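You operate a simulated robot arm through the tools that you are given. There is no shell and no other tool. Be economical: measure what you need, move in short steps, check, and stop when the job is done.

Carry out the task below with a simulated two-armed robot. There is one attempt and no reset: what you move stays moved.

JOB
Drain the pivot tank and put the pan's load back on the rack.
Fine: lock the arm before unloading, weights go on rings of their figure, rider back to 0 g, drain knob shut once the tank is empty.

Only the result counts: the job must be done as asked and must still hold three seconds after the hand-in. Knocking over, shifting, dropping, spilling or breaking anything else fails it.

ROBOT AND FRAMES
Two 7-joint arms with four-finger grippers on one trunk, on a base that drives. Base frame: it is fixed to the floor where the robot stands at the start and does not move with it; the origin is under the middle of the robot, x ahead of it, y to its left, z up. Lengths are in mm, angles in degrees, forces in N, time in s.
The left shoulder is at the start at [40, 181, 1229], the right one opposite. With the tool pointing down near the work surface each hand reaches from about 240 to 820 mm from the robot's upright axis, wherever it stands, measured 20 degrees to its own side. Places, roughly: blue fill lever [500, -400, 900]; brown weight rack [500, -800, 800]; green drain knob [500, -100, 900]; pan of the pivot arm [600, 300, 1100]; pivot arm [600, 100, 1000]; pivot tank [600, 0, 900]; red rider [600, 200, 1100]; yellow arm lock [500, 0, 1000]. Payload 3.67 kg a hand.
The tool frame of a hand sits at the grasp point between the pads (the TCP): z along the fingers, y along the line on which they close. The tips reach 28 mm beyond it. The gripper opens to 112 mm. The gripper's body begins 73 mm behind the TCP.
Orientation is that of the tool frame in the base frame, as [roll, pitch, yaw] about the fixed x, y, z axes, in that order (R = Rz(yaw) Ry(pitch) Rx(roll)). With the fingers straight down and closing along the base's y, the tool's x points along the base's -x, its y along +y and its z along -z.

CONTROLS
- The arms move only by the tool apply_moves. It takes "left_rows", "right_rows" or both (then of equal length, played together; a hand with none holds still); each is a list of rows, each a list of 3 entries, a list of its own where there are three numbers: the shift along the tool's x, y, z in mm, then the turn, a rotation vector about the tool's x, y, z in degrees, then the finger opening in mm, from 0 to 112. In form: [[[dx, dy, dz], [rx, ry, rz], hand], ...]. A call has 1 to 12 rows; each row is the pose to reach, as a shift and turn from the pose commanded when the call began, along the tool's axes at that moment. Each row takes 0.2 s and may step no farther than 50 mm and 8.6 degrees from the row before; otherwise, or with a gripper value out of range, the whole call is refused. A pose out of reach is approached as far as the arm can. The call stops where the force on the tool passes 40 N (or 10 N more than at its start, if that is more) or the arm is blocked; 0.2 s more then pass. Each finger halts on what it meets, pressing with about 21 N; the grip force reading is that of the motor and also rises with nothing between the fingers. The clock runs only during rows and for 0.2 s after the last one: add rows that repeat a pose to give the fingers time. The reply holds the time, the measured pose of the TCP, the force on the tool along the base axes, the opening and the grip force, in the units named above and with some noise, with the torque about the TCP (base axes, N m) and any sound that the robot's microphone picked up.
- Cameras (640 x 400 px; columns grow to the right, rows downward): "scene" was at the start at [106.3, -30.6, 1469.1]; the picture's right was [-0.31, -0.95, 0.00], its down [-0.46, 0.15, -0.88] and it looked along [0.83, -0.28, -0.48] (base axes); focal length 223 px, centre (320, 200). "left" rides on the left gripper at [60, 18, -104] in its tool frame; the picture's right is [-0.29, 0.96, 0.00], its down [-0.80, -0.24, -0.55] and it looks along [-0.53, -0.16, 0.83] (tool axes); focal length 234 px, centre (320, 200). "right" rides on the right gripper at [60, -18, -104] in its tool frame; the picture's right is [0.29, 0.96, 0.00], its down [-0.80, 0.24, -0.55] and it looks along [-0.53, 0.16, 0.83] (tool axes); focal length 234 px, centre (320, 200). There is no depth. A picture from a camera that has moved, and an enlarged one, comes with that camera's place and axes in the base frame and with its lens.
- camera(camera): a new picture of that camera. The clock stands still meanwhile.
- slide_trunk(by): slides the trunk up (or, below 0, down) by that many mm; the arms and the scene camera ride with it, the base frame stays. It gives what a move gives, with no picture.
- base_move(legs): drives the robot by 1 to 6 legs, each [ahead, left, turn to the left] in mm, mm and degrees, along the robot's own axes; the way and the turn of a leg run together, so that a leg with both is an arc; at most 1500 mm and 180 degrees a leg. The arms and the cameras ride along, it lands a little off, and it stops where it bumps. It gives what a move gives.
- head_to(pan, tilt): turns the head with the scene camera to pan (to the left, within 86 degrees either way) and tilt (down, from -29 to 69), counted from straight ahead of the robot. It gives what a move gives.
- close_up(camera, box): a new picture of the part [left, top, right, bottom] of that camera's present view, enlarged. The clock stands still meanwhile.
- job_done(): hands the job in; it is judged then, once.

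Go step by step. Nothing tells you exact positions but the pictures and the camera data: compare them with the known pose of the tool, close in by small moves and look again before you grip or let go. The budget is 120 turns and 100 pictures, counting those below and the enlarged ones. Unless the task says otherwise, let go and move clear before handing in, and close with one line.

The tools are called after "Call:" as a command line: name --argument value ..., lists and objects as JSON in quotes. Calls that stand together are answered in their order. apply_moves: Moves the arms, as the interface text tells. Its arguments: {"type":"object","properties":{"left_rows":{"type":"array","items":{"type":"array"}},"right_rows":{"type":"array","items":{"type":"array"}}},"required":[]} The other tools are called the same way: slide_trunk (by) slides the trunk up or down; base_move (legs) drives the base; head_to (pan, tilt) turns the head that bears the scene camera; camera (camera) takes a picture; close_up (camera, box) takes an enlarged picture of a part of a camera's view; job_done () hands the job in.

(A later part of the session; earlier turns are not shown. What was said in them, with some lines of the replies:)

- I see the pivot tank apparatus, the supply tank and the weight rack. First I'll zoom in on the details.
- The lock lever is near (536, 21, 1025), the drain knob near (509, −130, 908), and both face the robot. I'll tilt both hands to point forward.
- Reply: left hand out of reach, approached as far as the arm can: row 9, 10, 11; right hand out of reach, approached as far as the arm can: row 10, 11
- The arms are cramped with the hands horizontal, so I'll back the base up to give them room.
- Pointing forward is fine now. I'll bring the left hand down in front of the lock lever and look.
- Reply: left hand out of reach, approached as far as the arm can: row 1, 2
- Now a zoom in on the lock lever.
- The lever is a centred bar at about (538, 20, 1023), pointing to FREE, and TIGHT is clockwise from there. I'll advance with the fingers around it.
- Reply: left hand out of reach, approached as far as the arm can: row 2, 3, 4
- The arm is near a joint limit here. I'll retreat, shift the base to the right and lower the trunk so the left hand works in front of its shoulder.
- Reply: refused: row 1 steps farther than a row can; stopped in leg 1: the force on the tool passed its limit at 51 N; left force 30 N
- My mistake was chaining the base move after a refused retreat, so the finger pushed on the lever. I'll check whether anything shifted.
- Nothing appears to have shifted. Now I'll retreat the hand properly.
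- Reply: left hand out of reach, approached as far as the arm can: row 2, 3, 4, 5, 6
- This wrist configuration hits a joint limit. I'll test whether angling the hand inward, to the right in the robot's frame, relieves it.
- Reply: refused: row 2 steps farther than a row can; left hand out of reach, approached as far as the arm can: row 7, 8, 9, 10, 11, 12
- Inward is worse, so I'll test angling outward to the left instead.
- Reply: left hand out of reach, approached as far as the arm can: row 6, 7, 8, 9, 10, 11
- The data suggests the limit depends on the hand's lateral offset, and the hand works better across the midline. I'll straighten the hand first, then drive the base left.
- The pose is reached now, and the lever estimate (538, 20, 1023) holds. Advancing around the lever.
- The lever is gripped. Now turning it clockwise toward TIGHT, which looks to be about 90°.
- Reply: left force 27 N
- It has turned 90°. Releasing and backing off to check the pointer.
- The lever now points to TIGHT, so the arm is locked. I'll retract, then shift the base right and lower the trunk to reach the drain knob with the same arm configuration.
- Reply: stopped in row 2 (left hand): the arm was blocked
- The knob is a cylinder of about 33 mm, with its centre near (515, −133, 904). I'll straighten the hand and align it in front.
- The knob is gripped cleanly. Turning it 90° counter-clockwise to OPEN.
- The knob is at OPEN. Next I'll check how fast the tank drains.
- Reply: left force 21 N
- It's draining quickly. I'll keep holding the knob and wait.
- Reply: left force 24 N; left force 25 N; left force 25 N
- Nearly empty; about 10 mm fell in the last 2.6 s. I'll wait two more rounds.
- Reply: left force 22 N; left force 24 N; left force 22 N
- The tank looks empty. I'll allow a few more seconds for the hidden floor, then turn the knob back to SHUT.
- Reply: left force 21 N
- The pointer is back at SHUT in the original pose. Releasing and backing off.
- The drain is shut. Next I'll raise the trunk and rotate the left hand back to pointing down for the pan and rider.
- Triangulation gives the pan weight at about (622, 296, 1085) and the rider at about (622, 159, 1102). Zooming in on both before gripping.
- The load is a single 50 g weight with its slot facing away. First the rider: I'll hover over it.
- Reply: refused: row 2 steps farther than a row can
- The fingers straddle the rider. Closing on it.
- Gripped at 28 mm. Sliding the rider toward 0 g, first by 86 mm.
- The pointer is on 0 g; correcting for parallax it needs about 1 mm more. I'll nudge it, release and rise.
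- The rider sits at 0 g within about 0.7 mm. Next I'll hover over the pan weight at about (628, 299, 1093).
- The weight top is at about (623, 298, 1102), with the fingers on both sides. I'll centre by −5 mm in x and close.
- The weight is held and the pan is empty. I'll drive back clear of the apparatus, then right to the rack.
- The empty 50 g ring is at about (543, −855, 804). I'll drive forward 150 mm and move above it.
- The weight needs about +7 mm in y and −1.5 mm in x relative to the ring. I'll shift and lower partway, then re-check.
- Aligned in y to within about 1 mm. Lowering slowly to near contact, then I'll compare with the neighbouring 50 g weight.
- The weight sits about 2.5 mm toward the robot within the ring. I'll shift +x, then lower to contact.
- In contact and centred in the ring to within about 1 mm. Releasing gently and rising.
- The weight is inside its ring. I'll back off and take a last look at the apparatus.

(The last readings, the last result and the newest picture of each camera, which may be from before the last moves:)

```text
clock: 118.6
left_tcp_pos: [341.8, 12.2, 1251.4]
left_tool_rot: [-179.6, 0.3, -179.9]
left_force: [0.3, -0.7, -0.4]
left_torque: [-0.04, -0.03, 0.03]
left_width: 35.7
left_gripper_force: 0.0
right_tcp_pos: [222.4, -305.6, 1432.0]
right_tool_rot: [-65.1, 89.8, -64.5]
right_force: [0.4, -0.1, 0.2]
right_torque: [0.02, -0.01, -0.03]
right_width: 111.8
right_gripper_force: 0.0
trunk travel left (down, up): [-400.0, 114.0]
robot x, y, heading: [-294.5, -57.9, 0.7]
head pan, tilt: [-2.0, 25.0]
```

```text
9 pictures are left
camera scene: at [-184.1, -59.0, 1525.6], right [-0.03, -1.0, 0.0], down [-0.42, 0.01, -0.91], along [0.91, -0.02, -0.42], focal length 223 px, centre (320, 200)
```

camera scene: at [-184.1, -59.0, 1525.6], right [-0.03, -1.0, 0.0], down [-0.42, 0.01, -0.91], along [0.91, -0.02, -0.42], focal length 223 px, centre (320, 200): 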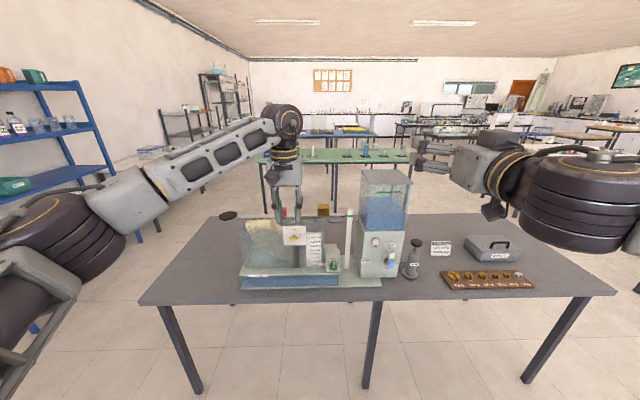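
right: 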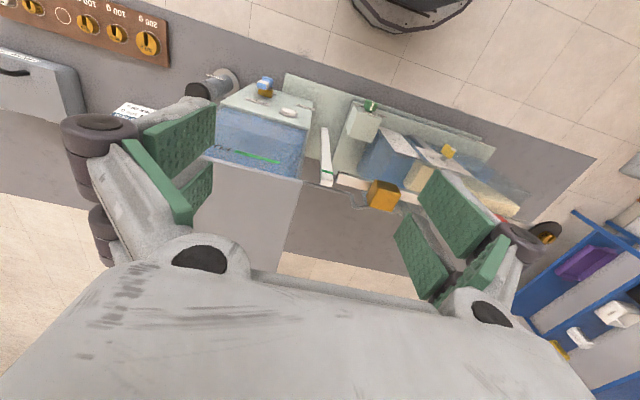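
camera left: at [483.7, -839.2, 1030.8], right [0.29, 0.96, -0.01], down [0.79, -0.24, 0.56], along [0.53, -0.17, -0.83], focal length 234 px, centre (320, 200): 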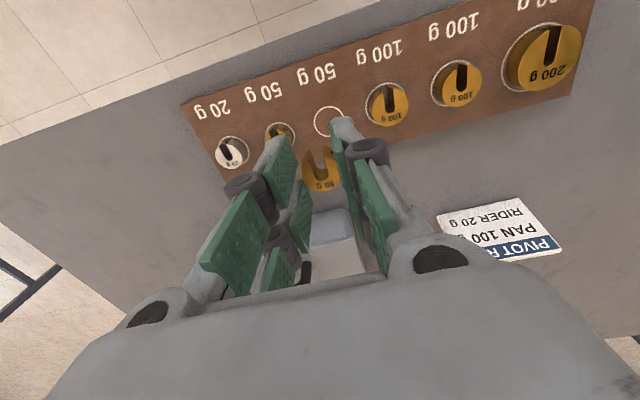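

Call:
close_up --camera "scene" --box '[215, 195, 355, 285]'

Call:
close_up --camera "scene" --box '[260, 195, 310, 230]'

Call:
close_up --camera "left" --box '[200, 0, 440, 150]'

```text
4.44 times, centred on (285, 240) of scene
camera zoom: at [-184.1, -59.0, 1525.6], right [-0.03, -1.0, 0.0], down [-0.42, 0.01, -0.91], along [0.91, -0.02, -0.42], focal length 993 px, centre (476, 22)
```

zoom: 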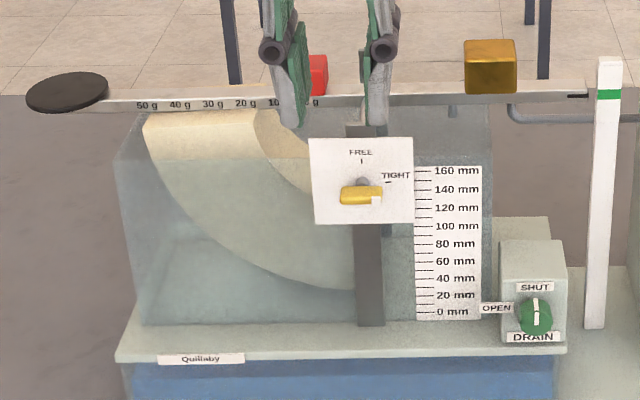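

```text
11.43 times, centred on (285, 212) of scene
camera zoom: at [-184.1, -59.0, 1525.6], right [-0.03, -1.0, 0.0], down [-0.42, 0.01, -0.91], along [0.91, -0.02, -0.42], focal length 2553 px, centre (720, 57)
```

zoom: 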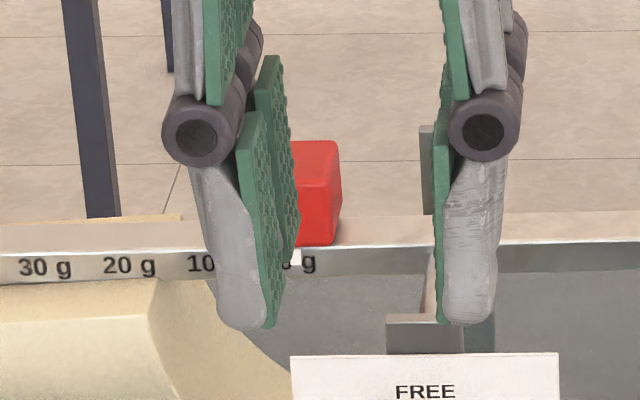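

```text
2.67 times, centred on (320, 75) of left
camera zoom: at [279.1, 30.8, 1353.3], right [0.28, 0.96, -0.01], down [0.8, -0.23, 0.56], along [0.53, -0.16, -0.83], focal length 624 px, centre (320, 533)
```

zoom: 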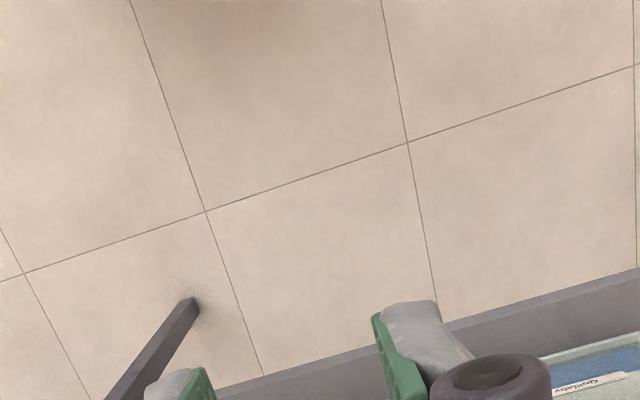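

The tank is empty, the drain shut, the lock tight and the pan empty. One unobstructed look at the rider, head-on.

Call:
base_move --legs '[[0, 125, 0]]'

Call:
close_up --camera "scene" --box '[290, 190, 350, 230]'

```text
clock: 119.9
left_tcp_pos: [339.9, 135.3, 1250.6]
left_tool_rot: [-179.7, 0.1, -179.8]
left_force: [0.0, -0.4, 0.0]
left_torque: [-0.01, -0.01, 0.0]
left_width: 35.8
left_gripper_force: 0.0
right_tcp_pos: [222.5, -181.9, 1432.3]
right_tool_rot: [-38.8, 89.9, -38.4]
right_force: [-0.1, 0.2, -0.7]
right_torque: [0.03, 0.01, 0.02]
right_width: 112.0
right_gripper_force: 0.1
trunk travel left (down, up): [-400.0, 114.0]
robot x, y, heading: [-298.3, 67.8, 0.3]
head pan, tilt: [-2.0, 25.0]
```

```text
10.00 times, centred on (320, 210) of scene
camera zoom: at [-185.1, 63.8, 1525.7], right [-0.03, -1.0, 0.0], down [-0.42, 0.01, -0.91], along [0.91, -0.02, -0.42], focal length 2234 px, centre (320, 100)
```

zoom: 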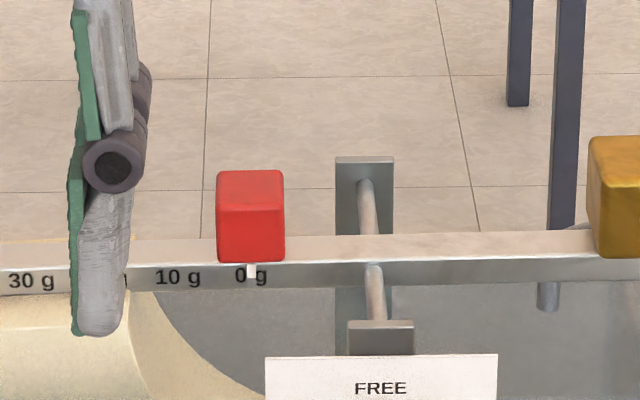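

The pointer is centred on 0 g when seen head-on. Everything is in place, so I'm handing in.

Call:
job_done

```text
The job is handed in.
```

The pivot arm is locked, the tank is drained with its knob shut, the rider is at 0 g, and the 50 g weight is back on its ring (about 2 mm off-centre). Early on a finger pushed the lock lever sideways at about 51 N; nothing looked shifted afterwards.
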